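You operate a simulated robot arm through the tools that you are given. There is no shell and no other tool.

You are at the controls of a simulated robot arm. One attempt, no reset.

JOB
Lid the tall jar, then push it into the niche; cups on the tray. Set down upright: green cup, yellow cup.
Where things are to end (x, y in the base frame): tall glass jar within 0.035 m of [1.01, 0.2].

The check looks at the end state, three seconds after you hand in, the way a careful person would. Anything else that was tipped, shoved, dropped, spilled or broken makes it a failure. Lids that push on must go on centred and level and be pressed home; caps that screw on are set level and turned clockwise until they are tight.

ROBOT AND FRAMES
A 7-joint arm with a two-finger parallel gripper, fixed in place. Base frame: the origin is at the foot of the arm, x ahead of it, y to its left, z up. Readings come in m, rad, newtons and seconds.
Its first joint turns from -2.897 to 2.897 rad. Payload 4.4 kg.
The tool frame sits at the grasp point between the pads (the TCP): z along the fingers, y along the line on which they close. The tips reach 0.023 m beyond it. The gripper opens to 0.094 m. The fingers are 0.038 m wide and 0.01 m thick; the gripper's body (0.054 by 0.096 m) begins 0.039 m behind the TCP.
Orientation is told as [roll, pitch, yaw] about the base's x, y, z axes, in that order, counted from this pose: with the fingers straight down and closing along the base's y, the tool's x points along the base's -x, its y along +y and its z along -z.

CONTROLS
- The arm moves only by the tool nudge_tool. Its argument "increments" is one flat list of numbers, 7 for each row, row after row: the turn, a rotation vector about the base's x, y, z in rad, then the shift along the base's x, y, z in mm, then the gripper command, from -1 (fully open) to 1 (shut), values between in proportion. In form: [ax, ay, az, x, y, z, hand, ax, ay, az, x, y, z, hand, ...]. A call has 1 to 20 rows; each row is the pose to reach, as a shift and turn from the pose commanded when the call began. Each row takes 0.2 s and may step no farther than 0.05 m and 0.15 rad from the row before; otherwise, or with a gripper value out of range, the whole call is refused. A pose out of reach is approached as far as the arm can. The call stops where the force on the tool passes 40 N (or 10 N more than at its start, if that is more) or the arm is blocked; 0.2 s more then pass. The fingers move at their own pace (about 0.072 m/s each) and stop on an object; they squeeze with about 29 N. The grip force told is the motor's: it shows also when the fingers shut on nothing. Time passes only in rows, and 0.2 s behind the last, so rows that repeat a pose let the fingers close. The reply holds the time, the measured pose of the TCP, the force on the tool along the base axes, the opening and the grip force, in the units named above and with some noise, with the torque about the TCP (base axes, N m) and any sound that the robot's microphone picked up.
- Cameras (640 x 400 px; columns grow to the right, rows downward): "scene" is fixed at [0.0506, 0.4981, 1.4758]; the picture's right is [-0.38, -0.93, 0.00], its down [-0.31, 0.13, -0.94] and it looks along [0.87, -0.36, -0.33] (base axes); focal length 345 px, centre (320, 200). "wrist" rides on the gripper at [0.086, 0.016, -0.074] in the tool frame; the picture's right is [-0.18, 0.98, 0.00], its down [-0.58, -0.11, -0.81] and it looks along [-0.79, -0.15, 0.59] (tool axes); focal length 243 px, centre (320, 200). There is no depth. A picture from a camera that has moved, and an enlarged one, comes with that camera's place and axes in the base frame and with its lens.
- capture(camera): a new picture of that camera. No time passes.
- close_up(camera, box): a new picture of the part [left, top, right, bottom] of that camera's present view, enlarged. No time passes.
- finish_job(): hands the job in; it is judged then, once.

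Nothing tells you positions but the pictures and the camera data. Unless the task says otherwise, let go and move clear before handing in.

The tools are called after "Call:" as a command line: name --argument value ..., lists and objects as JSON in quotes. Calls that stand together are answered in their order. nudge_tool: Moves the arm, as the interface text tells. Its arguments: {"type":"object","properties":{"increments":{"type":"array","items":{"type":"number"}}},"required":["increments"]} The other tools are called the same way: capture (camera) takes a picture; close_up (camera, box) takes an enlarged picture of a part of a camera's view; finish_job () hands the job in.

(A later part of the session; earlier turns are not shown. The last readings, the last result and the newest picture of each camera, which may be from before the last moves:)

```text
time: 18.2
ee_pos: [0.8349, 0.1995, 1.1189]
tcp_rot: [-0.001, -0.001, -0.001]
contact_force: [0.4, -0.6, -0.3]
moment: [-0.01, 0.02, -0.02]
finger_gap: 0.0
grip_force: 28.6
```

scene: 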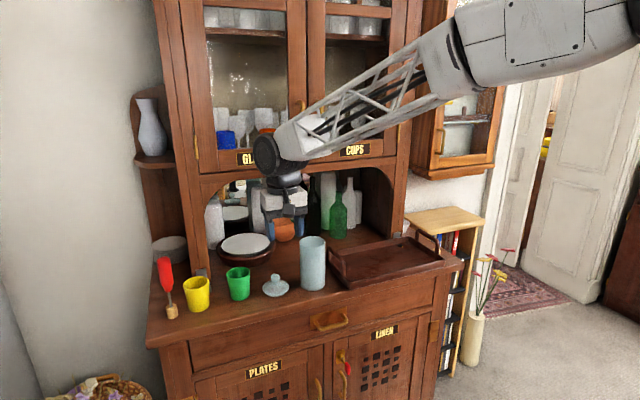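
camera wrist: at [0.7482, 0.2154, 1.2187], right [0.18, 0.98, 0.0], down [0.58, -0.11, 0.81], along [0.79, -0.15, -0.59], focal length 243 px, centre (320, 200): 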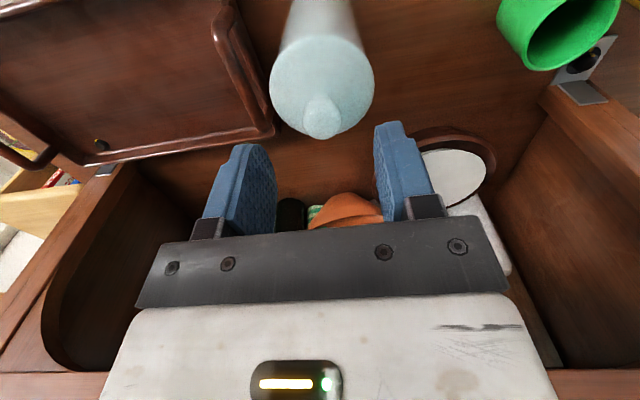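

Still no contact at z = 1.119. I'll continue in small steps.

Call:
nudge_tool --increments '[0, 0, 0, 0, 0, -0.8, 1, 0, 0, 0, 0, 0, -1.6, 1, 0, 0, 0, 0, 0, -2.4, 1, 0, 0, 0, 0, 0, -3.2, 1, 0, 0, 0, 0, 0, -4, 1, 0, 0, 0, 0, 0, -4.8, 1]'

Call:
close_up --camera "scene" --box '[290, 205, 340, 255]'

```text
time: 19.6
ee_pos: [0.8354, 0.2, 1.1179]
tcp_rot: [0.002, -0.006, 0.0]
contact_force: [-3.4, -0.3, 7.2]
moment: [0.03, 0.12, 0.02]
finger_gap: 0.0002
grip_force: 29.1
stopped in row 6: the force on the tool passed its limit at 42 N (the readings are from after the stop); the commanded pose is now the measured one
```

```text
8.00 times, centred on (315, 230) of scene
camera zoom: at [0.0506, 0.4981, 1.4758], right [-0.38, -0.93, 0.0], down [-0.31, 0.13, -0.94], along [0.87, -0.36, -0.33], focal length 2758 px, centre (360, -40)
```

zoom: 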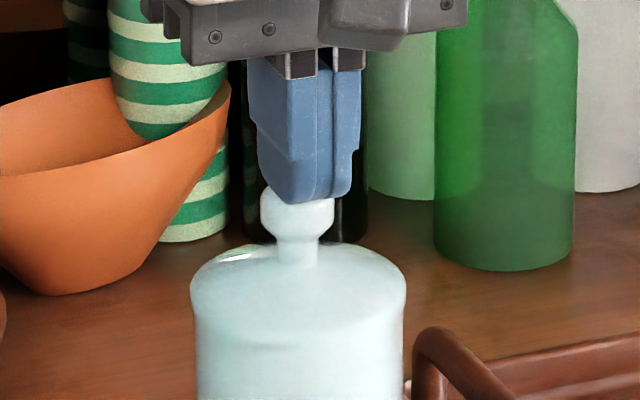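

A 42 N press on the knob produced no further travel, so the lid is home, centred and level. Next I'll rise, back away and tilt the fingers forward by about 0.6 rad, so the hand stays clear of the upper cabinet while the two fingertips cradle and push the jar.

Call:
nudge_tool --increments '[0, 0, 0, 0, 0, 40, 1, 0, 0, 0, -20, 0, 60, 1, 0, -0.15, 0, -55, 0, 60, -0.064, 0, -0.3, 0, -90, 0, 60, -0.064, 0, -0.45, 0, -95, 0, 60, -0.064, 0, -0.594, 0, -95, 0, 60, -0.064, 0, -0.594, 0, -95, 0, 60, -0.064]'

Call:
capture --camera "scene"

Call:
capture --camera "wrist"

Call:
close_up --camera "scene" --box '[280, 205, 350, 300]'

```text
time: 21.2
ee_pos: [0.741, 0.1998, 1.178]
tcp_rot: [0.0, -0.597, 0.0]
contact_force: [-0.3, 0.2, -0.3]
moment: [0.02, -0.02, -0.02]
finger_gap: 0.0499
grip_force: 0.1
```

```text
taken
```

scene: 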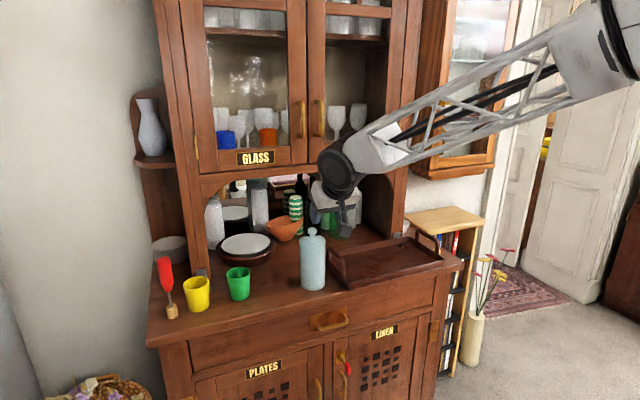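

```text
taken
camera wrist: at [0.6267, 0.2154, 1.1895], right [0.15, 0.98, 0.1], down [0.03, -0.11, 0.99], along [0.99, -0.15, -0.04], focal length 243 px, centre (320, 200)
```

wrist: 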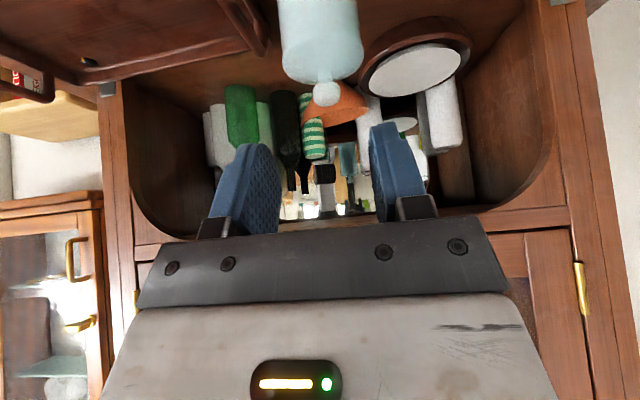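

```text
4.21 times, centred on (315, 252) of scene
camera zoom: at [0.0506, 0.4981, 1.4758], right [-0.38, -0.93, 0.0], down [-0.31, 0.13, -0.94], along [0.87, -0.36, -0.33], focal length 1451 px, centre (341, -21)
```

zoom: 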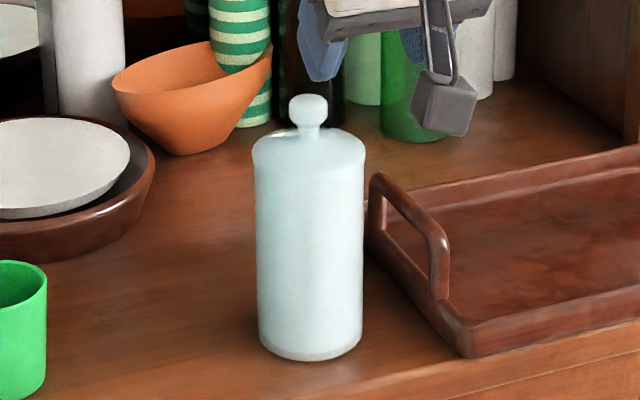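

The jar and lid are undisturbed, and the tilted gripper is in line with it at y ≈ 0.200. I'll lower the fingertips in front of the jar to push height, about 35–45 mm above the worktop.

Call:
nudge_tool --increments '[0, 0, 0, 0, 0, -45, -0.064, 0, 0, 0, 0, 0, -90, -0.064, 0, 0, 0, 0, 0, -135, -0.064, 0, 0, 0, 0, 0, -175, -0.064, 0, 0, 0, 0, 0, -208, -0.064, 0, 0, 0, 0, 0, -208, -0.064]'

Call:
capture --camera "scene"

Call:
capture --camera "wrist"

Call:
close_up --camera "scene" --box '[280, 225, 380, 325]'

```text
time: 22.6
ee_pos: [0.7423, 0.1985, 0.9706]
tcp_rot: [0.003, -0.598, 0.001]
contact_force: [0.7, 0.5, 0.8]
moment: [0.01, 0.0, 0.02]
finger_gap: 0.0501
grip_force: 0.1
```

```text
taken
```

scene: 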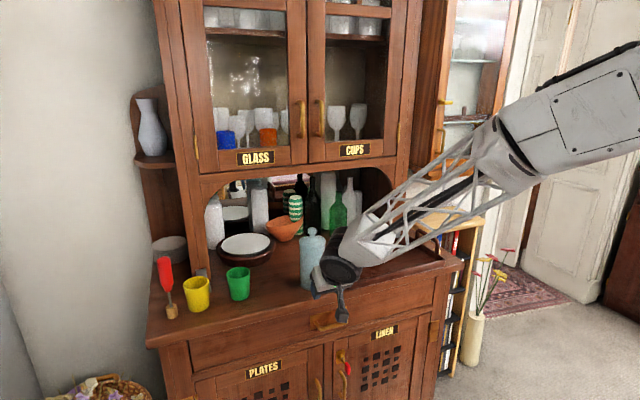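

```text
taken
camera wrist: at [0.6275, 0.2153, 0.9824], right [0.15, 0.98, 0.1], down [0.03, -0.11, 0.99], along [0.99, -0.15, -0.04], focal length 243 px, centre (320, 200)
```

wrist: 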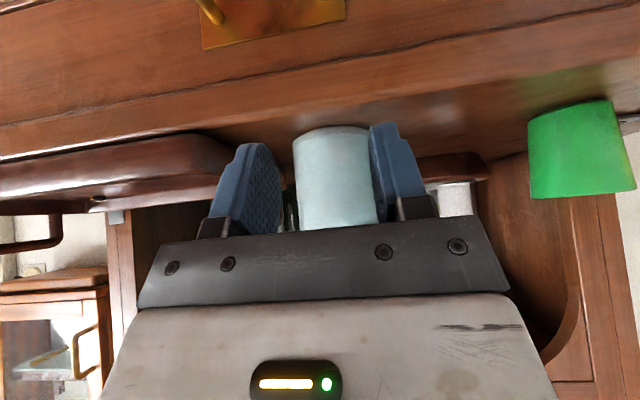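

```text
4.00 times, centred on (330, 275) of scene
camera zoom: at [0.0506, 0.4981, 1.4758], right [-0.38, -0.93, 0.0], down [-0.31, 0.13, -0.94], along [0.87, -0.36, -0.33], focal length 1379 px, centre (280, -100)
```

zoom: 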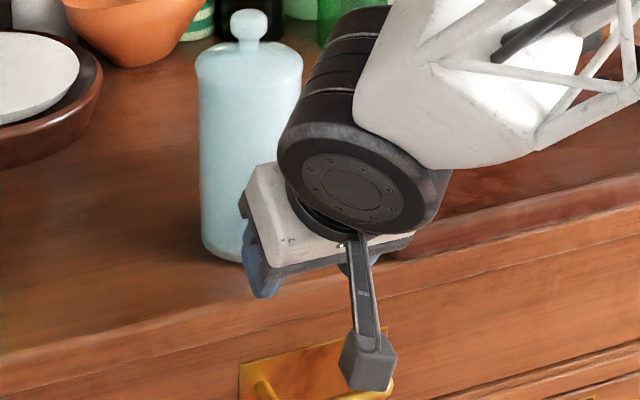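

The fingertips straddle the jar's centreline within about 1 mm. I'll advance slowly to make contact and check before pushing further.

Call:
nudge_tool --increments '[0, 0, 0, 10, 0.5, 0, -0.064, 0, 0, 0, 20, 0.5, 0, -0.064, 0, 0, 0, 28, 0.5, 0, -0.064, 0, 0, 0, 35, 0.5, 0, -0.064, 0, 0, 0, 41, 0.5, 0, -0.064, 0, 0, 0, 46, 0.5, 0, -0.064]'

Call:
capture --camera "wrist"

Call:
close_up --camera "scene" --box '[260, 195, 400, 295]'

```text
time: 24.0
ee_pos: [0.7877, 0.1985, 0.9692]
tcp_rot: [0.001, -0.599, 0.0]
contact_force: [0.4, 0.1, 0.2]
moment: [-0.02, 0.0, 0.0]
finger_gap: 0.0498
grip_force: 0.0
```

```text
taken
camera wrist: at [0.6731, 0.2154, 0.9818], right [0.15, 0.98, 0.1], down [0.03, -0.11, 0.99], along [0.99, -0.15, -0.04], focal length 243 px, centre (320, 200)
```

wrist: 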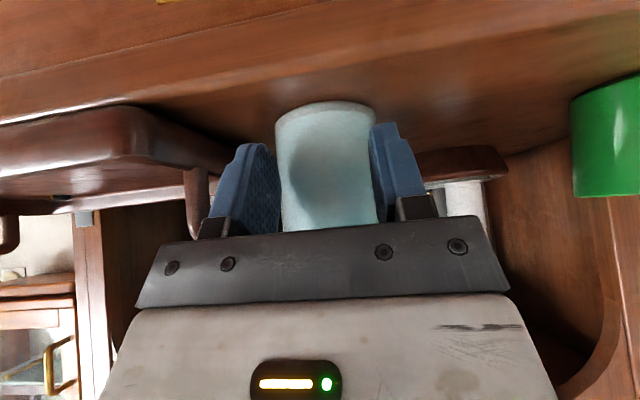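

```text
4.00 times, centred on (330, 245) of scene
camera zoom: at [0.0506, 0.4981, 1.4758], right [-0.38, -0.93, 0.0], down [-0.31, 0.13, -0.94], along [0.87, -0.36, -0.33], focal length 1379 px, centre (280, 20)
```

zoom: 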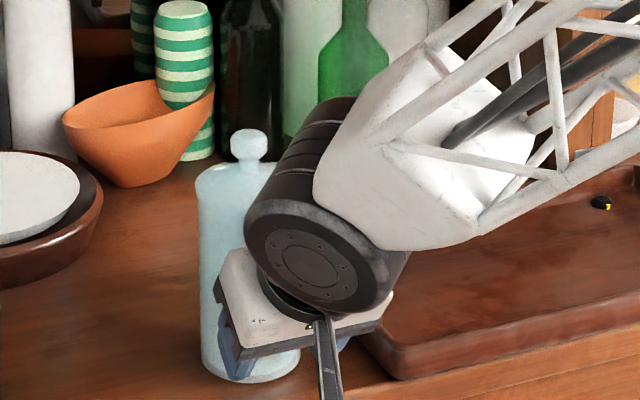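

Contact is imminent and the jar hasn't moved. I'll push gently in small steps, watching the jar and the forearm's clearance over the tray.

Call:
nudge_tool --increments '[0, 0, 0, 6, 0.3, 0, -0.064, 0, 0, 0, 12, 0.5, 0, -0.064, 0, 0, 0, 18, 0.5, 0, -0.064, 0, 0, 0, 24, 0.5, 0, -0.064, 0, 0, 0, 30, 0.5, 0, -0.064]'

Call:
capture --camera "wrist"

Call:
close_up --camera "scene" --box '[260, 195, 460, 320]'

```text
time: 25.2
ee_pos: [0.8162, 0.2014, 0.9701]
tcp_rot: [0.003, -0.597, -0.001]
contact_force: [-1.5, -0.4, 0.4]
moment: [0.0, -0.01, -0.03]
finger_gap: 0.0503
grip_force: 0.5
```

```text
taken
camera wrist: at [0.7029, 0.2163, 0.9816], right [0.15, 0.98, 0.1], down [0.03, -0.11, 0.99], along [0.99, -0.15, -0.04], focal length 243 px, centre (320, 200)
```

wrist: 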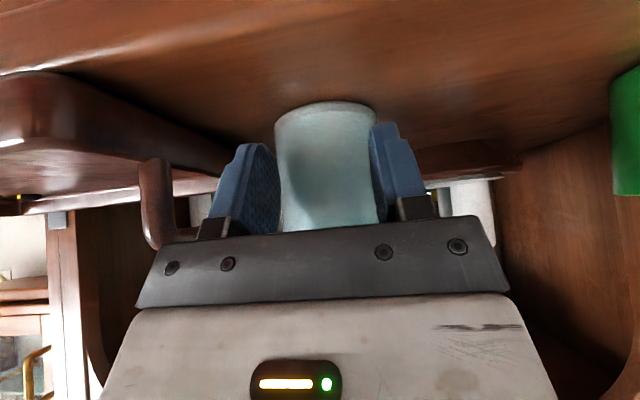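

```text
3.20 times, centred on (360, 258) of scene
camera zoom: at [0.0506, 0.4981, 1.4758], right [-0.38, -0.93, 0.0], down [-0.31, 0.13, -0.94], along [0.87, -0.36, -0.33], focal length 1103 px, centre (192, 16)
```

zoom: 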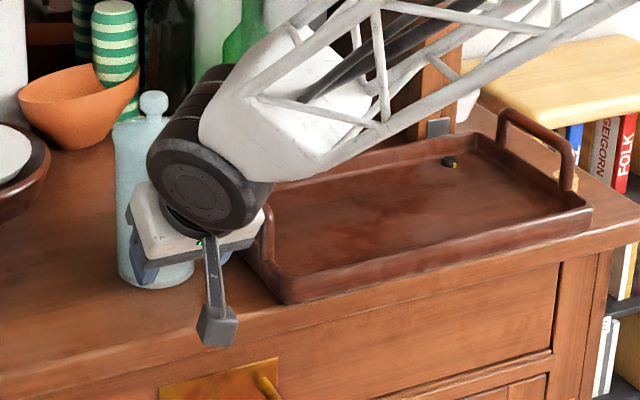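

The jar is sliding upright with only about 1.5 N of push, and the arm clears the tray. I'll continue another 50 mm.

Call:
nudge_tool --increments '[0, 0, 0, 7, 0, 0, -0.064, 0, 0, 0, 14, 0, 0, -0.064, 0, 0, 0, 21, 0, 0, -0.064, 0, 0, 0, 28, 0, 0, -0.064, 0, 0, 0, 35, 0, 0, -0.064, 0, 0, 0, 42, 0, 0, -0.064, 0, 0, 0, 49, 0, 0, -0.064]'

Call:
capture --camera "wrist"

Call:
close_up --camera "scene" --box '[260, 195, 460, 320]'

```text
time: 26.8
ee_pos: [0.8653, 0.2009, 0.9702]
tcp_rot: [0.002, -0.598, 0.0]
contact_force: [-2.4, 0.3, -0.7]
moment: [0.0, 0.04, -0.01]
finger_gap: 0.0502
grip_force: 0.5
```

```text
taken
camera wrist: at [0.7516, 0.2163, 0.9812], right [0.15, 0.98, 0.1], down [0.03, -0.11, 0.99], along [0.99, -0.15, -0.04], focal length 243 px, centre (320, 200)
```

wrist: 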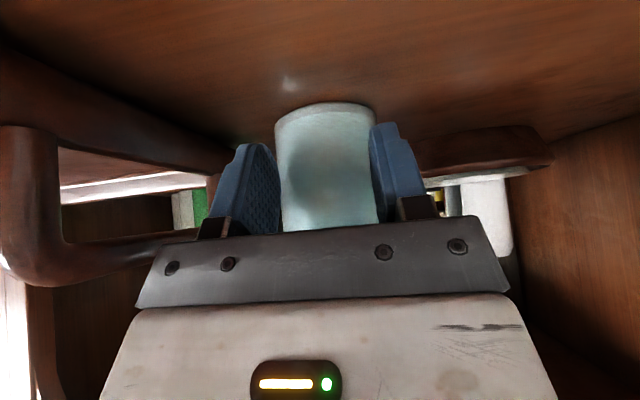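

```text
3.20 times, centred on (360, 258) of scene
camera zoom: at [0.0506, 0.4981, 1.4758], right [-0.38, -0.93, 0.0], down [-0.31, 0.13, -0.94], along [0.87, -0.36, -0.33], focal length 1103 px, centre (192, 16)
```

zoom: 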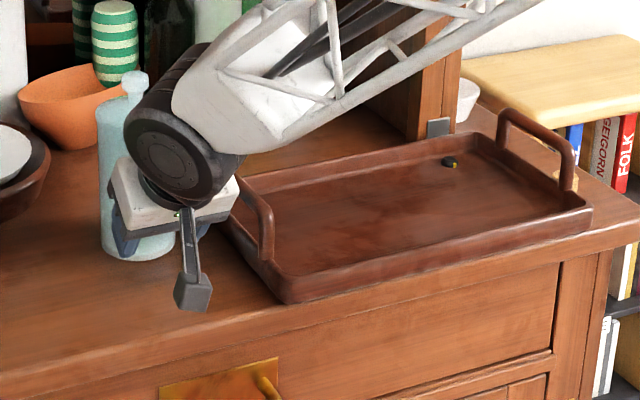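

The tray hasn't moved and the jar is upright and centred between the fingers. I'll push another 49 mm.

Call:
nudge_tool --increments '[0, 0, 0, 7, 0, 0, -0.064, 0, 0, 0, 14, 0, 0, -0.064, 0, 0, 0, 21, 0, 0, -0.064, 0, 0, 0, 28, 0, 0, -0.064, 0, 0, 0, 35, 0, 0, -0.064, 0, 0, 0, 42, 0, 0, -0.064, 0, 0, 0, 49, 0, 0, -0.064]'

Call:
capture --camera "wrist"

Call:
close_up --camera "scene" --box '[230, 170, 430, 295]'

```text
time: 28.4
ee_pos: [0.9144, 0.2009, 0.9698]
tcp_rot: [0.0, -0.598, 0.0]
contact_force: [-1.9, -0.2, -0.1]
moment: [0.0, 0.04, -0.03]
finger_gap: 0.0503
grip_force: 0.8
```

```text
taken
camera wrist: at [0.8004, 0.2163, 0.9812], right [0.15, 0.98, 0.1], down [0.03, -0.11, 0.99], along [0.99, -0.15, -0.04], focal length 243 px, centre (320, 200)
```

wrist: 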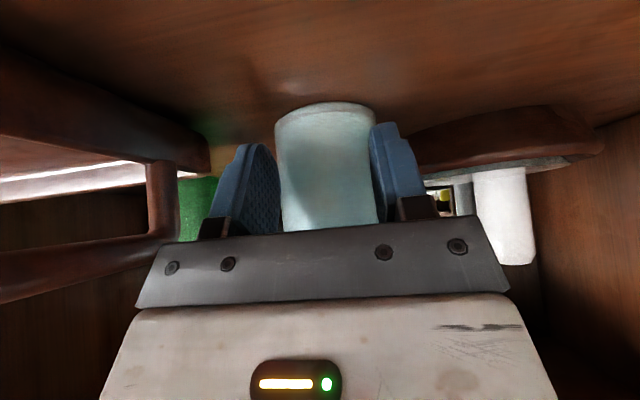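

```text
3.20 times, centred on (330, 232) of scene
camera zoom: at [0.0506, 0.4981, 1.4758], right [-0.38, -0.93, 0.0], down [-0.31, 0.13, -0.94], along [0.87, -0.36, -0.33], focal length 1103 px, centre (288, 96)
```

zoom: 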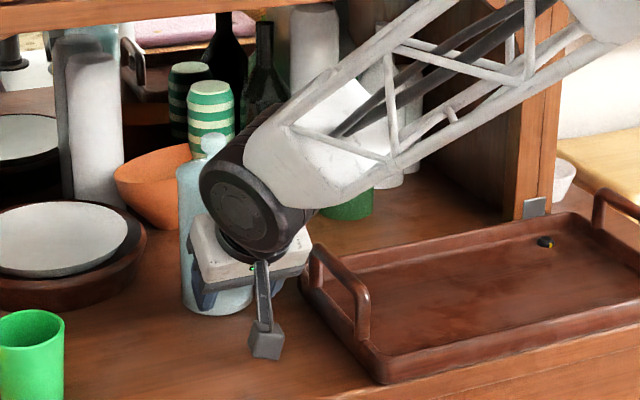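

The jar is now about x ≈ 0.96, still upright, with room to the bowl behind it. I'll push the last ~42 mm.

Call:
nudge_tool --increments '[0, 0, 0, 7, 0, 0, -0.064, 0, 0, 0, 14, 0, 0, -0.064, 0, 0, 0, 21, 0, 0, -0.064, 0, 0, 0, 28, 0, 0, -0.064, 0, 0, 0, 35, 0, 0, -0.064, 0, 0, 0, 40, 0, 0, -0.064, 0, 0, 0, 42, 0, 0, -0.064]'

Call:
capture --camera "wrist"

Call:
close_up --camera "scene" --box '[230, 170, 430, 295]'

```text
time: 30.0
ee_pos: [0.9568, 0.2005, 0.9705]
tcp_rot: [0.002, -0.6, 0.001]
contact_force: [-2.9, 0.8, 0.6]
moment: [0.0, 0.01, 0.04]
finger_gap: 0.0501
grip_force: 0.3
```

```text
taken
camera wrist: at [0.8429, 0.2163, 0.9816], right [0.15, 0.98, 0.1], down [0.03, -0.11, 0.99], along [0.99, -0.15, -0.04], focal length 243 px, centre (320, 200)
```

wrist: 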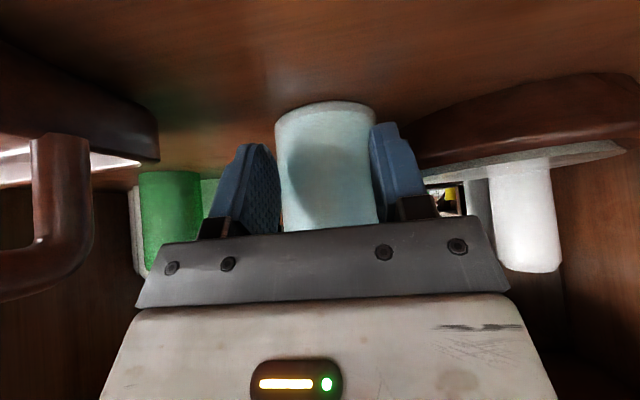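

```text
3.20 times, centred on (330, 232) of scene
camera zoom: at [0.0506, 0.4981, 1.4758], right [-0.38, -0.93, 0.0], down [-0.31, 0.13, -0.94], along [0.87, -0.36, -0.33], focal length 1103 px, centre (288, 96)
```

zoom: 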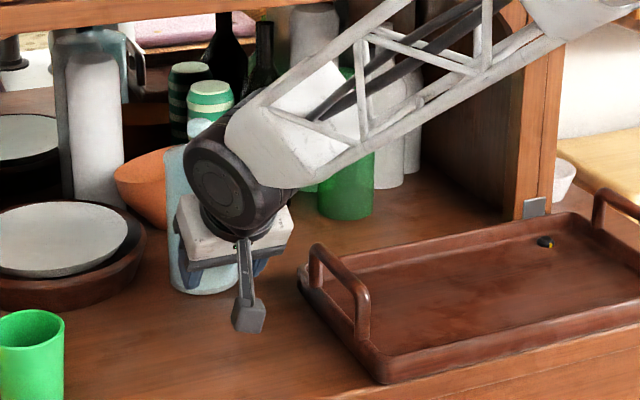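

The jar should now be at about x ≈ 1.005. I'll back straight out, rise and straighten the tool, then measure where the jar stands.

Call:
nudge_tool --increments '[0, 0, 0, -10, 0, 0, -0.064, 0, 0, 0, -30, 0, 0, -0.064, 0, 0, 0, -70, 0, 0, -0.064, 0, 0, 0, -115, 0, 0, -0.064, 0, 0, 0, -150, 0, 30, -0.064, 0, 0, 0, -175, 0, 70, -0.064, 0, 0.15, 0, -190, 0, 110, -0.17, 0, 0.3, 0, -190, 0, 150, -0.17, 0, 0.45, 0, -190, 0, 180, -0.17, 0, 0.6, 0, -190, 0, 190, -0.17, 0, 0.6, 0, -190, 0, 190, -0.17]'

Call:
capture --camera "scene"

Call:
capture --camera "wrist"

Call:
close_up --camera "scene" --box '[250, 190, 350, 280]'

```text
time: 32.4
ee_pos: [0.7671, 0.2007, 1.1598]
tcp_rot: [0.002, 0.003, 0.0]
contact_force: [-0.5, -0.4, 0.1]
moment: [-0.01, 0.03, 0.01]
finger_gap: 0.0548
grip_force: 0.1
```

```text
taken
```

scene: 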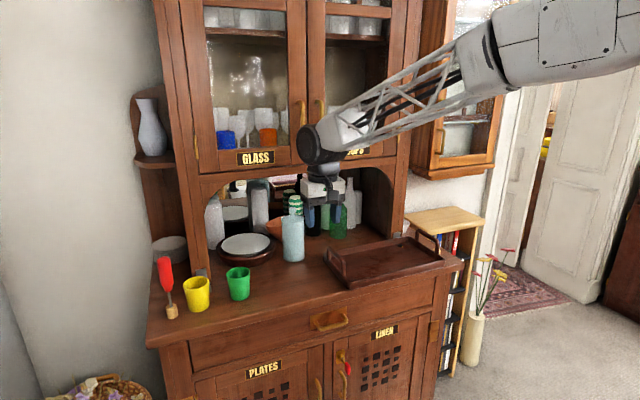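

```text
taken
camera wrist: at [0.6801, 0.2167, 1.2335], right [0.18, 0.98, 0.0], down [0.58, -0.11, 0.8], along [0.79, -0.15, -0.59], focal length 243 px, centre (320, 200)
```

wrist: 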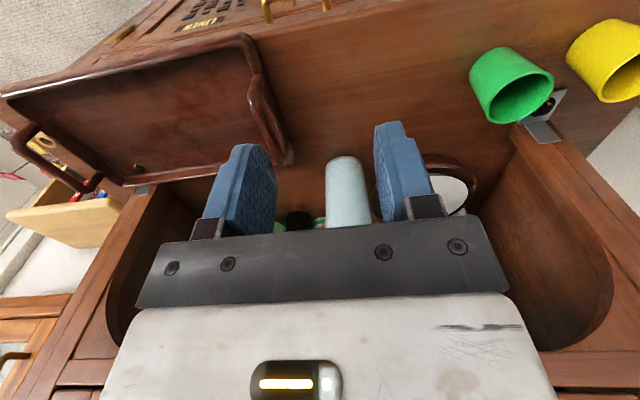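

```text
4.44 times, centred on (300, 235) of scene
camera zoom: at [0.0506, 0.4981, 1.4758], right [-0.38, -0.93, 0.0], down [-0.31, 0.13, -0.94], along [0.87, -0.36, -0.33], focal length 1532 px, centre (409, 44)
```

zoom: 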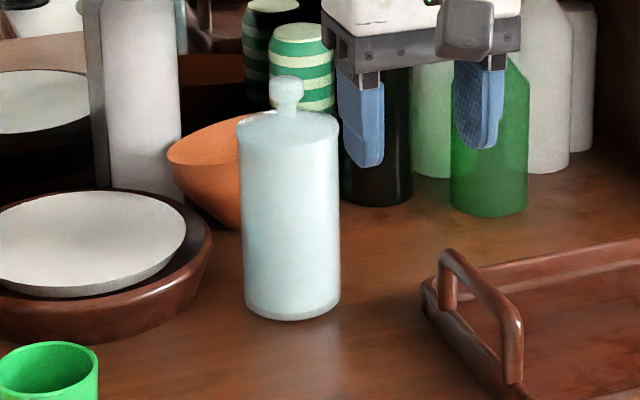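

The jar now stands upright with its lid on at about (1.004, 0.202), within tolerance. Next is the green cup: I'll move above it with the gripper open to about 80 mm and refine its position.

Call:
nudge_tool --increments '[0, 0, 0, 10, 40, -5, -0.7, 0, 0, 0, 20, 85, -10, -0.7, 0, 0, 0, 40, 125, -20, -0.7, 0, 0, 0, 60, 165, -35, -0.7, 0, 0, 0, 75, 195, -50, -0.7, 0, 0, 0, 80, 199, -60, -0.7, 0, 0, 0, 80, 199, -60, -0.7]'

Call:
capture --camera "wrist"

Call:
close_up --camera "scene" --box '[170, 210, 310, 310]'

Call:
close_up --camera "wrist" --box '[240, 0, 400, 160]'

```text
time: 34.0
ee_pos: [0.8475, 0.3996, 1.0986]
tcp_rot: [0.001, 0.004, 0.0]
contact_force: [-0.1, 0.7, 0.4]
moment: [0.0, -0.03, -0.03]
finger_gap: 0.08
grip_force: 0.1
```

```text
taken
camera wrist: at [0.7604, 0.4163, 1.1733], right [0.18, 0.98, 0.0], down [0.58, -0.11, 0.81], along [0.79, -0.15, -0.59], focal length 243 px, centre (320, 200)
```

wrist: 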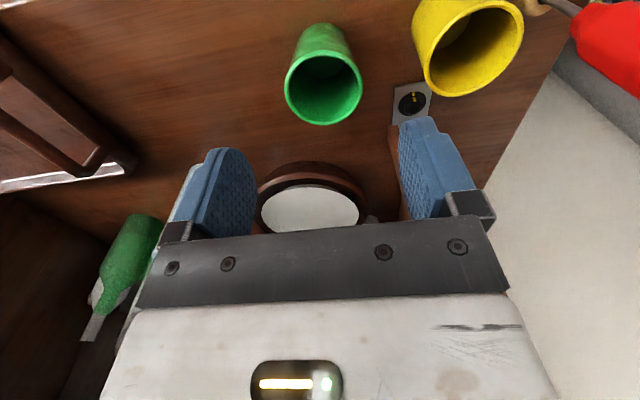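

```text
4.00 times, centred on (240, 260) of scene
camera zoom: at [0.0506, 0.4981, 1.4758], right [-0.38, -0.93, 0.0], down [-0.31, 0.13, -0.94], along [0.87, -0.36, -0.33], focal length 1379 px, centre (640, -40)
```

zoom: 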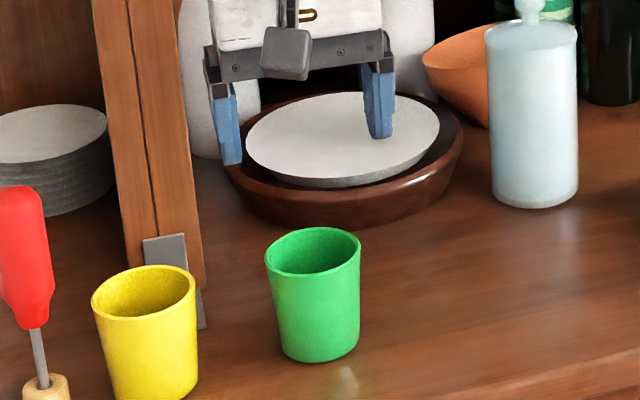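

```text
2.50 times, centred on (320, 80) of wrist
camera zoom: at [0.7604, 0.4163, 1.1733], right [0.18, 0.98, 0.0], down [0.58, -0.11, 0.81], along [0.79, -0.15, -0.59], focal length 606 px, centre (320, 500)
```

zoom: 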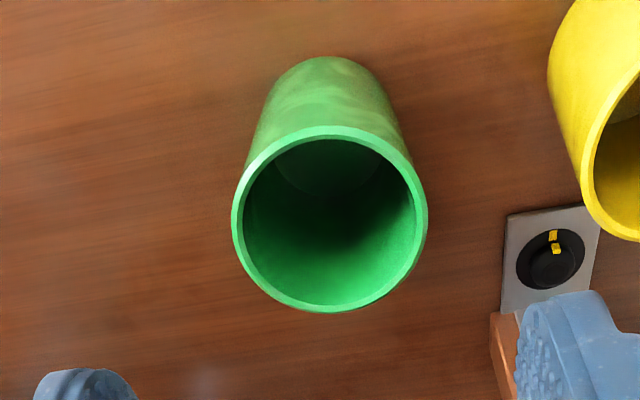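

Green cup rim centre is at about (0.858, 0.400) with its top near z = 0.998. I'll descend straddling it and close gently.

Call:
nudge_tool --increments '[0, 0, 0, 11.5, 0.3, -30, -0.7, 0, 0, 0, 11.5, 0.3, -65, -0.7, 0, 0, 0, 11.5, 0.3, -95, -0.7, 0, 0, 0, 11.5, 0.3, -118, -0.7, 0, 0, 0, 11.5, 0.3, -118, -0.7]'

Call:
capture --camera "wrist"

Call:
close_up --camera "scene" --box '[170, 210, 310, 310]'

```text
time: 35.2
ee_pos: [0.8597, 0.4, 0.9821]
tcp_rot: [0.002, 0.002, 0.001]
contact_force: [-0.6, 0.7, -0.2]
moment: [-0.03, 0.01, 0.01]
finger_gap: 0.0799
grip_force: 0.2
```

```text
taken
camera wrist: at [0.7719, 0.416, 1.0553], right [0.18, 0.98, 0.0], down [0.58, -0.11, 0.81], along [0.79, -0.15, -0.59], focal length 243 px, centre (320, 200)
```

wrist: 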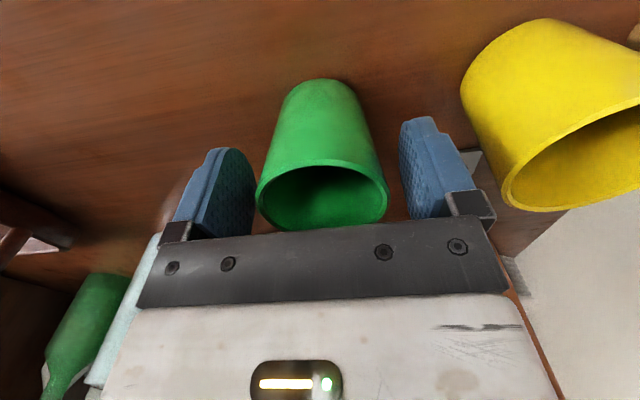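

```text
4.00 times, centred on (240, 260) of scene
camera zoom: at [0.0506, 0.4981, 1.4758], right [-0.38, -0.93, 0.0], down [-0.31, 0.13, -0.94], along [0.87, -0.36, -0.33], focal length 1379 px, centre (640, -40)
```

zoom: 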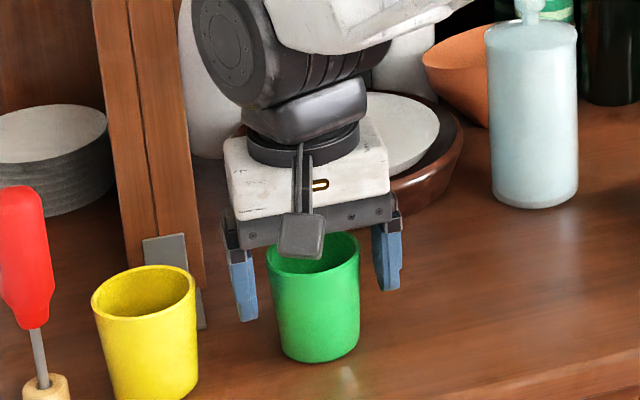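

The fingers straddle the green cup without contact. I'll nudge forward 5 mm to centre on it, close on it and lift a little to check the grip.

Call:
nudge_tool --increments '[0, 0, 0, 5, 0, -3, -0.7, 0, 0, 0, 5, 0, -3, 0.2, 0, 0, 0, 5, 0, -3, 1, 0, 0, 0, 5, 0, -3, 1, 0, 0, 0, 5, 0, -3, 1, 0, 0, 0, 5, 0, -3, 1]'

Call:
capture --camera "wrist"

```text
time: 36.6
ee_pos: [0.8634, 0.4008, 0.9792]
tcp_rot: [0.001, 0.002, 0.0]
contact_force: [0.6, -0.7, 2.5]
moment: [-0.02, -0.06, 0.0]
finger_gap: 0.0613
grip_force: 28.8
```

```text
taken
camera wrist: at [0.7766, 0.4163, 1.0527], right [0.18, 0.98, 0.0], down [0.58, -0.11, 0.81], along [0.79, -0.15, -0.59], focal length 243 px, centre (320, 200)
```

wrist: 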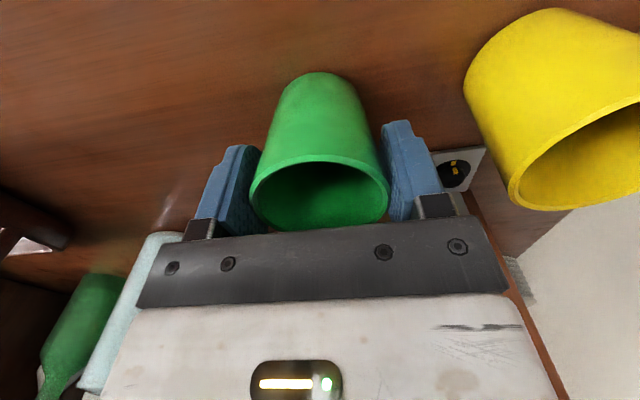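

The green cup is held at its rim (61 mm gap, 29 N). I'll lift it straight up and check it hangs upright.

Call:
nudge_tool --increments '[0, 0, 0, 0, 0, 8, 1, 0, 0, 0, 0, 0, 30, 1, 0, 0, 0, 0, 0, 65, 1, 0, 0, 0, 0, 0, 100, 1, 0, 0, 0, 0, 0, 125, 1, 0, 0, 0, 0, 0, 125, 1]'

Call:
capture --camera "wrist"

Call:
close_up --camera "scene" --box '[170, 190, 330, 310]'

```text
time: 38.0
ee_pos: [0.8623, 0.3996, 1.1038]
tcp_rot: [0.001, 0.001, 0.0]
contact_force: [0.8, 1.0, -0.4]
moment: [-0.03, 0.0, 0.01]
finger_gap: 0.0612
grip_force: 29.2
```

```text
taken
camera wrist: at [0.7766, 0.4156, 1.1775], right [0.18, 0.98, 0.0], down [0.58, -0.11, 0.81], along [0.79, -0.15, -0.59], focal length 243 px, centre (320, 200)
```

wrist: 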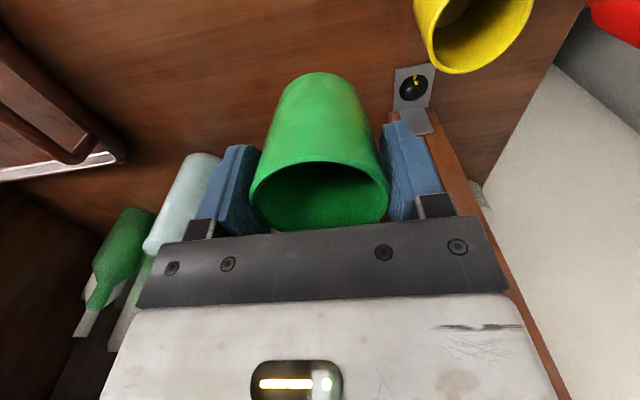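

```text
3.33 times, centred on (250, 250) of scene
camera zoom: at [0.0506, 0.4981, 1.4758], right [-0.38, -0.93, 0.0], down [-0.31, 0.13, -0.94], along [0.87, -0.36, -0.33], focal length 1149 px, centre (553, 33)
```

zoom: 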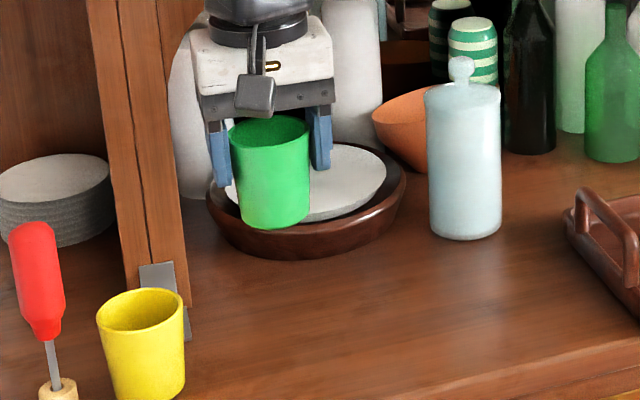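

The green cup hangs upright. I'll carry it level over to the tray, to about (0.865, −0.09), away from the small dark knob in the tray's back corner.

Call:
nudge_tool --increments '[0, 0, 0, 0, -20, 0, 1, 0, 0, 0, 0, -55, 0, 1, 0, 0, 0, 0, -95, 0, 1, 0, 0, 0, 0, -138, 0, 1, 0, 0, 0, 0, -181, 0, 1, 0, 0, 0, 0, -224, 0, 1, 0, 0, 0, 0, -267, 0, 1, 0, 0, 0, 0, -310, 0, 1, 0, 0, 0, 0, -353, 0, 1, 0, 0, 0, 0, -396, 0, 1, 0, 0, 0, 0, -435, 0, 1, 0, 0, 0, 2, -470, 0, 1, 0, 0, 0, 2, -490, 0, 1, 0, 0, 0, 2, -490, 0, 1]'

Call:
capture --camera "wrist"

Call:
capture --camera "scene"

Call:
close_up --camera "scene" --box '[300, 180, 460, 300]'

```text
time: 41.0
ee_pos: [0.8645, -0.0903, 1.1036]
tcp_rot: [0.002, 0.001, -0.001]
contact_force: [-0.4, 0.1, -1.1]
moment: [0.0, -0.03, -0.01]
finger_gap: 0.0612
grip_force: 28.7
```

```text
taken
camera wrist: at [0.7772, -0.0747, 1.177], right [0.18, 0.98, 0.0], down [0.58, -0.11, 0.81], along [0.79, -0.15, -0.59], focal length 243 px, centre (320, 200)
```

wrist: 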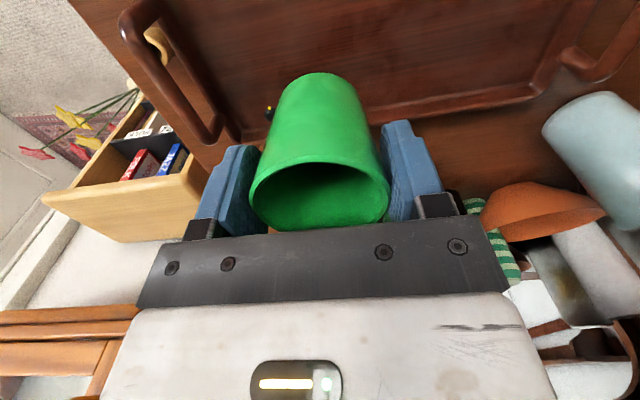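

```text
taken
```

scene: 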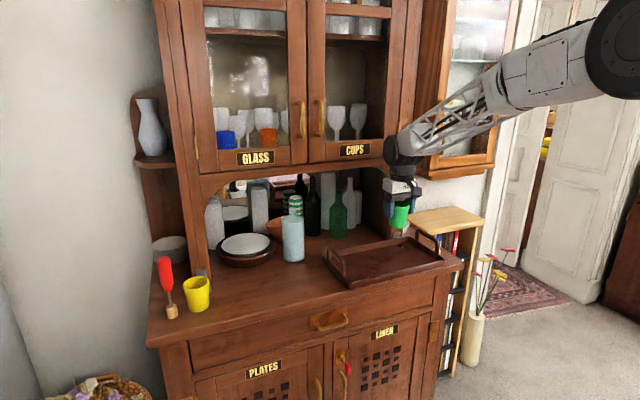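

```text
3.33 times, centred on (380, 240) of scene
camera zoom: at [0.0506, 0.4981, 1.4758], right [-0.38, -0.93, 0.0], down [-0.31, 0.13, -0.94], along [0.87, -0.36, -0.33], focal length 1149 px, centre (120, 67)
```

zoom: 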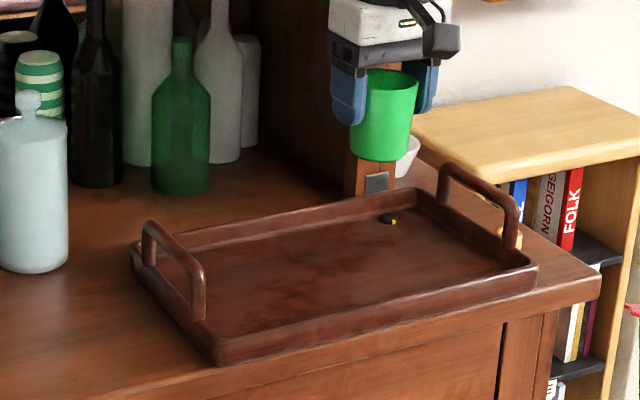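

The cup is over the tray with clear space beneath it, and the dark knob is about 8 cm away. I'll lower to about 3 cm above the tray floor and look.

Call:
nudge_tool --increments '[0, 0, 0, 0, 0, -25, 1, 0, 0, 0, 0, 0, -50, 1, 0, 0, 0, 0, 0, -75, 1, 0, 0, 0, 0, 0, -92, 1, 0, 0, 0, 0, 0, -92, 1]'

Call:
capture --camera "wrist"

Call:
close_up --camera "scene" --box '[310, 200, 450, 300]'

```text
time: 42.2
ee_pos: [0.8654, -0.0902, 1.0107]
tcp_rot: [0.001, 0.001, 0.0]
contact_force: [-0.5, 0.3, -1.3]
moment: [-0.01, -0.02, -0.03]
finger_gap: 0.0613
grip_force: 29.1
```

```text
taken
camera wrist: at [0.7784, -0.0748, 1.0847], right [0.18, 0.98, 0.0], down [0.58, -0.11, 0.81], along [0.79, -0.15, -0.59], focal length 243 px, centre (320, 200)
```

wrist: 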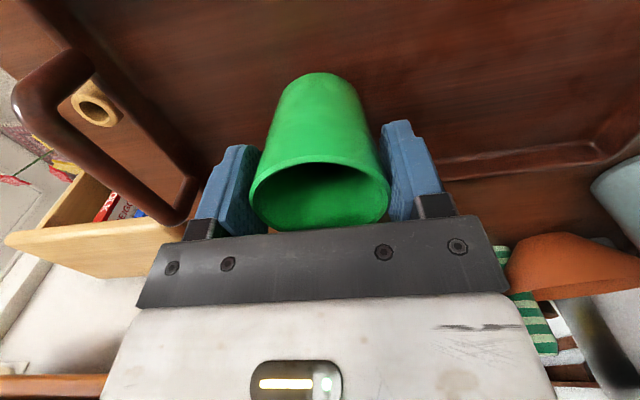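

```text
4.00 times, centred on (380, 250) of scene
camera zoom: at [0.0506, 0.4981, 1.4758], right [-0.38, -0.93, 0.0], down [-0.31, 0.13, -0.94], along [0.87, -0.36, -0.33], focal length 1379 px, centre (80, 0)
```

zoom: 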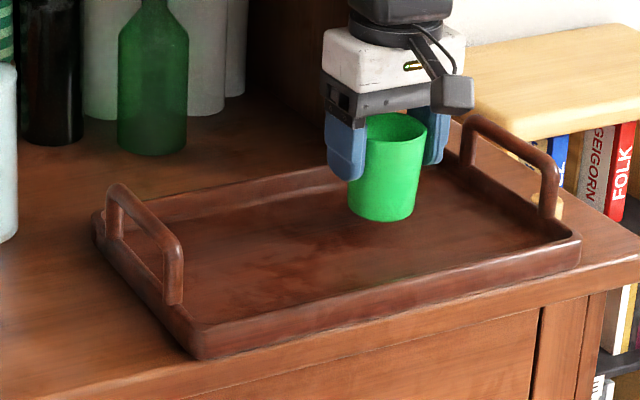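

The cup is still upright and well inside the tray. I'll lower in fine steps until it touches the floor.

Call:
nudge_tool --increments '[0, 0, 0, 0, 0, -6, 1, 0, 0, 0, 0, 0, -12, 1, 0, 0, 0, 0, 0, -17, 1, 0, 0, 0, 0, 0, -19, 1, 0, 0, 0, 0, 0, -21, 1]'

```text
time: 43.4
ee_pos: [0.8642, -0.0896, 0.9892]
tcp_rot: [0.002, 0.002, 0.0]
contact_force: [0.2, 0.5, -1.0]
moment: [0.05, 0.03, -0.02]
finger_gap: 0.0611
grip_force: 29.4
```

Call:
nudge_tool --increments '[0, 0, 0, 0, 0, -1, 1, 0, 0, 0, 0, 0, -2, 1, 0, 0, 0, 0, 0, -3, 1]'

Call:
close_up --camera "scene" --box '[370, 225, 434, 265]'

```text
time: 44.2
ee_pos: [0.8643, -0.0895, 0.988]
tcp_rot: [0.001, 0.0, -0.001]
contact_force: [-3.5, -0.8, 8.1]
moment: [0.14, 0.18, 0.03]
finger_gap: 0.0608
grip_force: 29.0
```

```text
10.00 times, centred on (402, 245) of scene
camera zoom: at [0.0506, 0.4981, 1.4758], right [-0.38, -0.93, 0.0], down [-0.31, 0.13, -0.94], along [0.87, -0.36, -0.33], focal length 3447 px, centre (-500, -250)
```

zoom: 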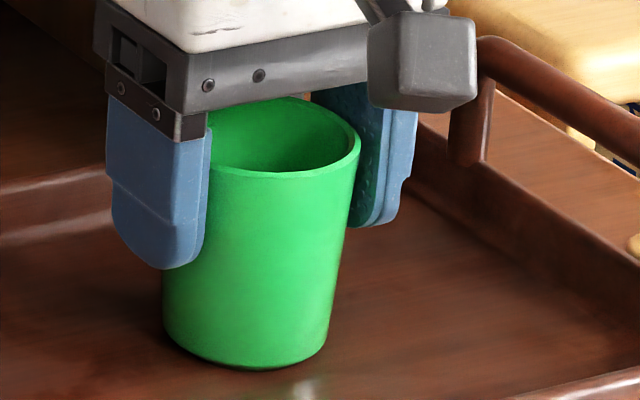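

The cup has touched down on the tray floor with 8 N at TCP z = 0.988. I'll ease off, open and rise straight up.

Call:
nudge_tool --increments '[0, 0, 0, 0, 0, 1.5, 1, 0, 0, 0, 0, 0, 1.5, 0.0, 0, 0, 0, 0, 0, 1.5, -0.7, 0, 0, 0, 0, 0, 1.5, -0.7, 0, 0, 0, 0, 0, 25, -0.7, 0, 0, 0, 0, 0, 60, -0.7, 0, 0, 0, 0, 0, 100, -0.7, 0, 0, 0, 0, 0, 125, -0.7, 0, 0, 0, 0, 0, 125, -0.7]'

Call:
close_up --camera "scene" --box '[310, 200, 450, 300]'

Call:
capture --camera "wrist"

```text
time: 46.2
ee_pos: [0.8644, -0.0904, 1.1126]
tcp_rot: [0.004, 0.003, 0.0]
contact_force: [-0.6, -0.3, -0.4]
moment: [0.02, 0.01, -0.03]
finger_gap: 0.08
grip_force: 0.0
```

```text
4.00 times, centred on (380, 250) of scene
camera zoom: at [0.0506, 0.4981, 1.4758], right [-0.38, -0.93, 0.0], down [-0.31, 0.13, -0.94], along [0.87, -0.36, -0.33], focal length 1379 px, centre (80, 0)
```

zoom: 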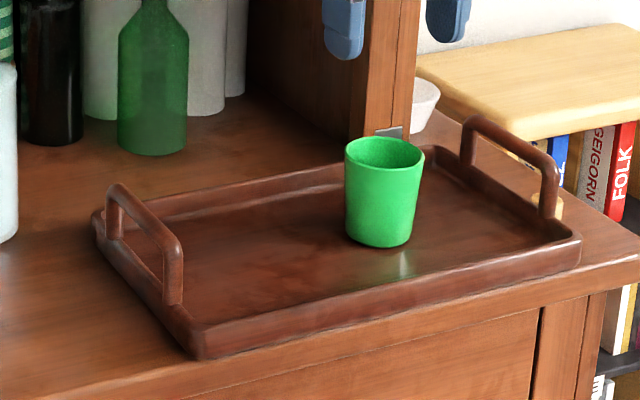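

```text
taken
camera wrist: at [0.7784, -0.0746, 1.1866], right [0.18, 0.98, 0.0], down [0.58, -0.11, 0.81], along [0.79, -0.15, -0.59], focal length 243 px, centre (320, 200)
```

wrist: 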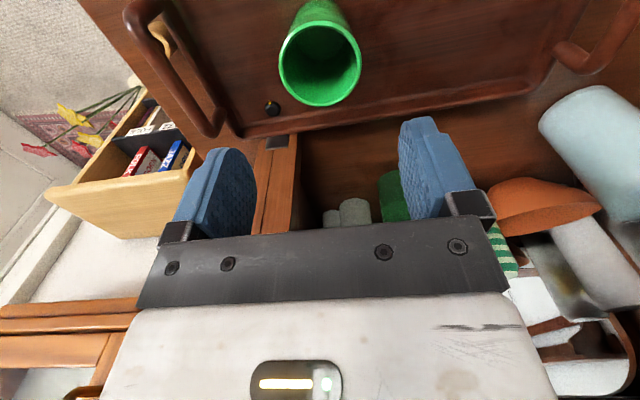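

The green cup stands upright on the tray. For the yellow cup the red screwdriver beside it would foul the hand, so I'll turn the gripper 90° (closing along x, camera on the cup-row side) while travelling back.

Call:
nudge_tool --increments '[0, 0, 0.1, 0, 20, 5, -0.7, 0, 0, 0.22, 0, 60, 15, -0.7, 0, 0, 0.34, 0, 100, 25, -0.7, 0, 0, 0.46, 0, 140, 30, -0.7, 0, 0, 0.58, 0, 180, 30, -0.7, 0, 0, 0.7, 0, 220, 30, -0.7, 0, 0, 0.82, 0, 260, 30, -0.7, 0, 0, 0.94, 0, 300, 30, -0.7, 0, 0, 1.06, 0, 340, 30, -0.7, 0, 0, 1.18, 0, 380, 30, -0.7, 0, 0, 1.3, 0, 420, 30, -0.7, 0, 0, 1.42, 0, 460, 30, -0.7, 0, 0, 1.5, 0, 490, 30, -0.7, 0, 0, 1.57, 0, 515, 30, -0.7, 0, 0, 1.57, 0, 515, 30, -0.7]'

Call:
capture --camera "wrist"

Call:
capture --camera "scene"

```text
time: 49.4
ee_pos: [0.8644, 0.4239, 1.1427]
tcp_rot: [0.002, 0.002, 1.57]
contact_force: [-0.6, 0.2, 0.3]
moment: [-0.01, 0.04, 0.03]
finger_gap: 0.0803
grip_force: 0.1
```

```text
taken
camera wrist: at [0.8485, 0.3375, 1.2169], right [-0.98, 0.18, 0.0], down [0.11, 0.58, 0.81], along [0.15, 0.79, -0.59], focal length 243 px, centre (320, 200)
```

wrist: 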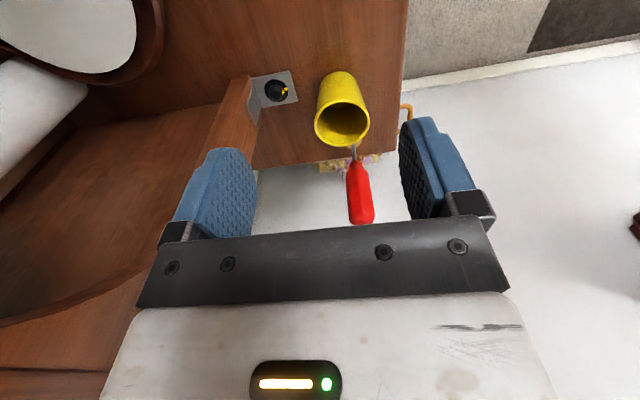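

```text
taken
```

scene: 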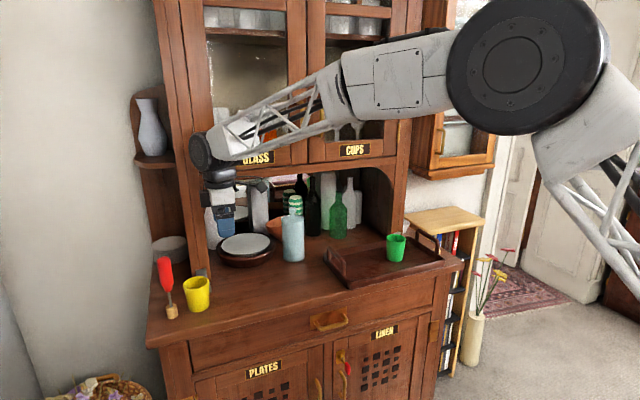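

The turn worked, and the wrist camera now looks along the row at the yellow cup, screwdriver and dial. I'll zoom in to measure clearances.

Call:
close_up --camera "wrist" --box '[240, 50, 420, 230]'

Call:
close_up --camera "scene" --box '[145, 240, 245, 330]'

```text
2.22 times, centred on (330, 140) of wrist
camera zoom: at [0.8485, 0.3375, 1.2169], right [-0.98, 0.18, 0.0], down [0.11, 0.58, 0.81], along [0.15, 0.79, -0.59], focal length 539 px, centre (298, 333)
```

zoom: 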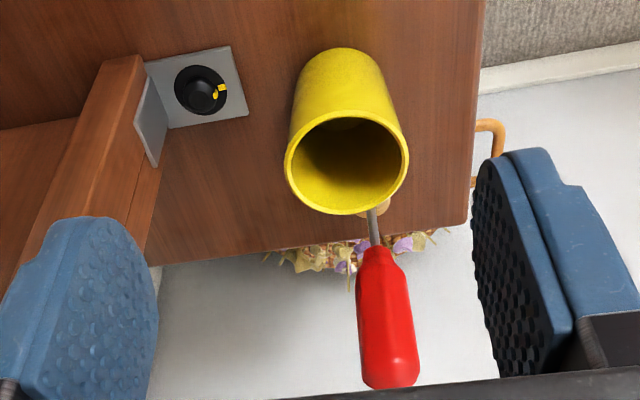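

```text
4.44 times, centred on (195, 285) of scene
camera zoom: at [0.0506, 0.4981, 1.4758], right [-0.38, -0.93, 0.0], down [-0.31, 0.13, -0.94], along [0.87, -0.36, -0.33], focal length 1532 px, centre (876, -178)
```

zoom: 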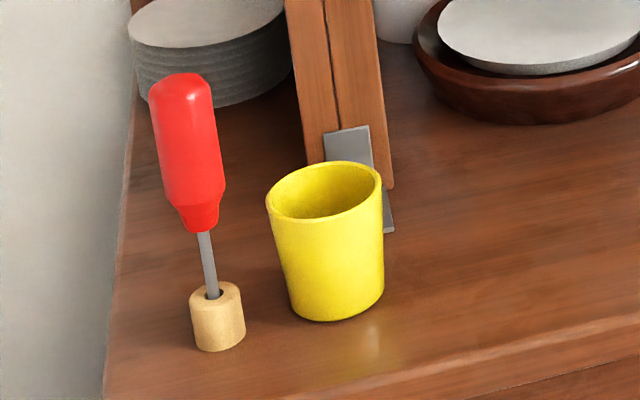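

The yellow cup is at about (0.855, 0.510) with its rim near z = 0.989. The screwdriver handle is at about (0.845, 0.567) and its top at 1.078, so with the gripper turned I have about 15 mm clearance. I'll move above the cup, biased 3 mm away from the screwdriver.

Call:
nudge_tool --increments '[0, 0, 0, -4, 30, 0, -0.7, 0, 0, 0, -9, 60, 0, -0.7, 0, 0, 0, -9.5, 83, 0, -0.7, 0, 0, 0, -9.5, 83, -25, -0.7, 0, 0, 0, -9.5, 83, -45, -0.7, 0, 0, 0, -9.5, 83, -45, -0.7]'

Call:
capture --camera "wrist"

Call:
close_up --camera "scene" --box '[135, 190, 275, 320]'

```text
time: 50.8
ee_pos: [0.856, 0.5091, 1.0977]
tcp_rot: [-0.001, 0.001, 1.571]
contact_force: [-0.1, 0.0, 0.2]
moment: [-0.02, 0.02, 0.01]
finger_gap: 0.0797
grip_force: 0.0
```

```text
taken
camera wrist: at [0.8394, 0.4215, 1.1717], right [-0.98, 0.18, 0.0], down [0.11, 0.58, 0.81], along [0.15, 0.79, -0.59], focal length 243 px, centre (320, 200)
```

wrist: 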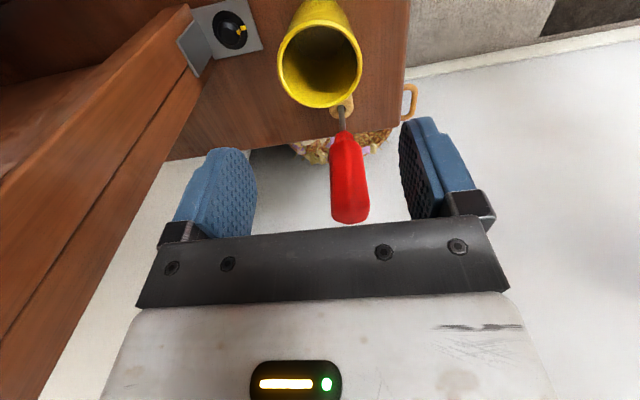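

```text
3.08 times, centred on (205, 255) of scene
camera zoom: at [0.0506, 0.4981, 1.4758], right [-0.38, -0.93, 0.0], down [-0.31, 0.13, -0.94], along [0.87, -0.36, -0.33], focal length 1061 px, centre (674, 31)
```

zoom: 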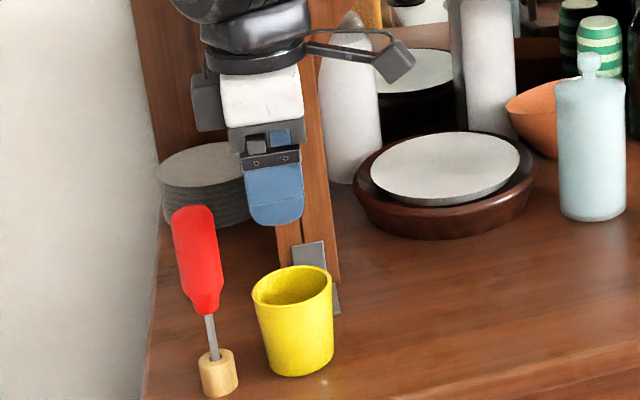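

There is an extra grey box on the hand's far side (toward the screwdriver). I'll inspect it before descending.

Call:
close_up --camera "scene" --box '[170, 190, 240, 270]'

Call:
close_up --camera "wrist" --box '[240, 0, 420, 230]'

```text
5.00 times, centred on (205, 230) of scene
camera zoom: at [0.0506, 0.4981, 1.4758], right [-0.38, -0.93, 0.0], down [-0.31, 0.13, -0.94], along [0.87, -0.36, -0.33], focal length 1724 px, centre (895, 50)
```

zoom: 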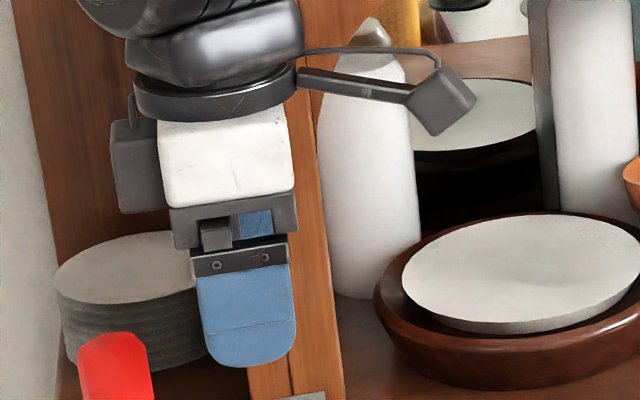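

```text
1.74 times, centred on (330, 115) of wrist
camera zoom: at [0.8394, 0.4215, 1.1717], right [-0.98, 0.18, 0.0], down [0.11, 0.58, 0.81], along [0.15, 0.79, -0.59], focal length 422 px, centre (303, 348)
```

zoom: 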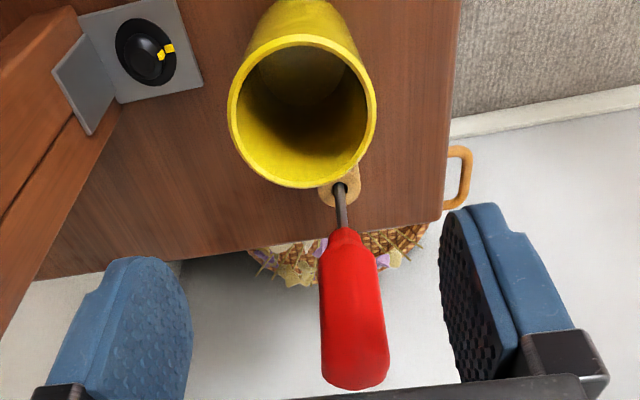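

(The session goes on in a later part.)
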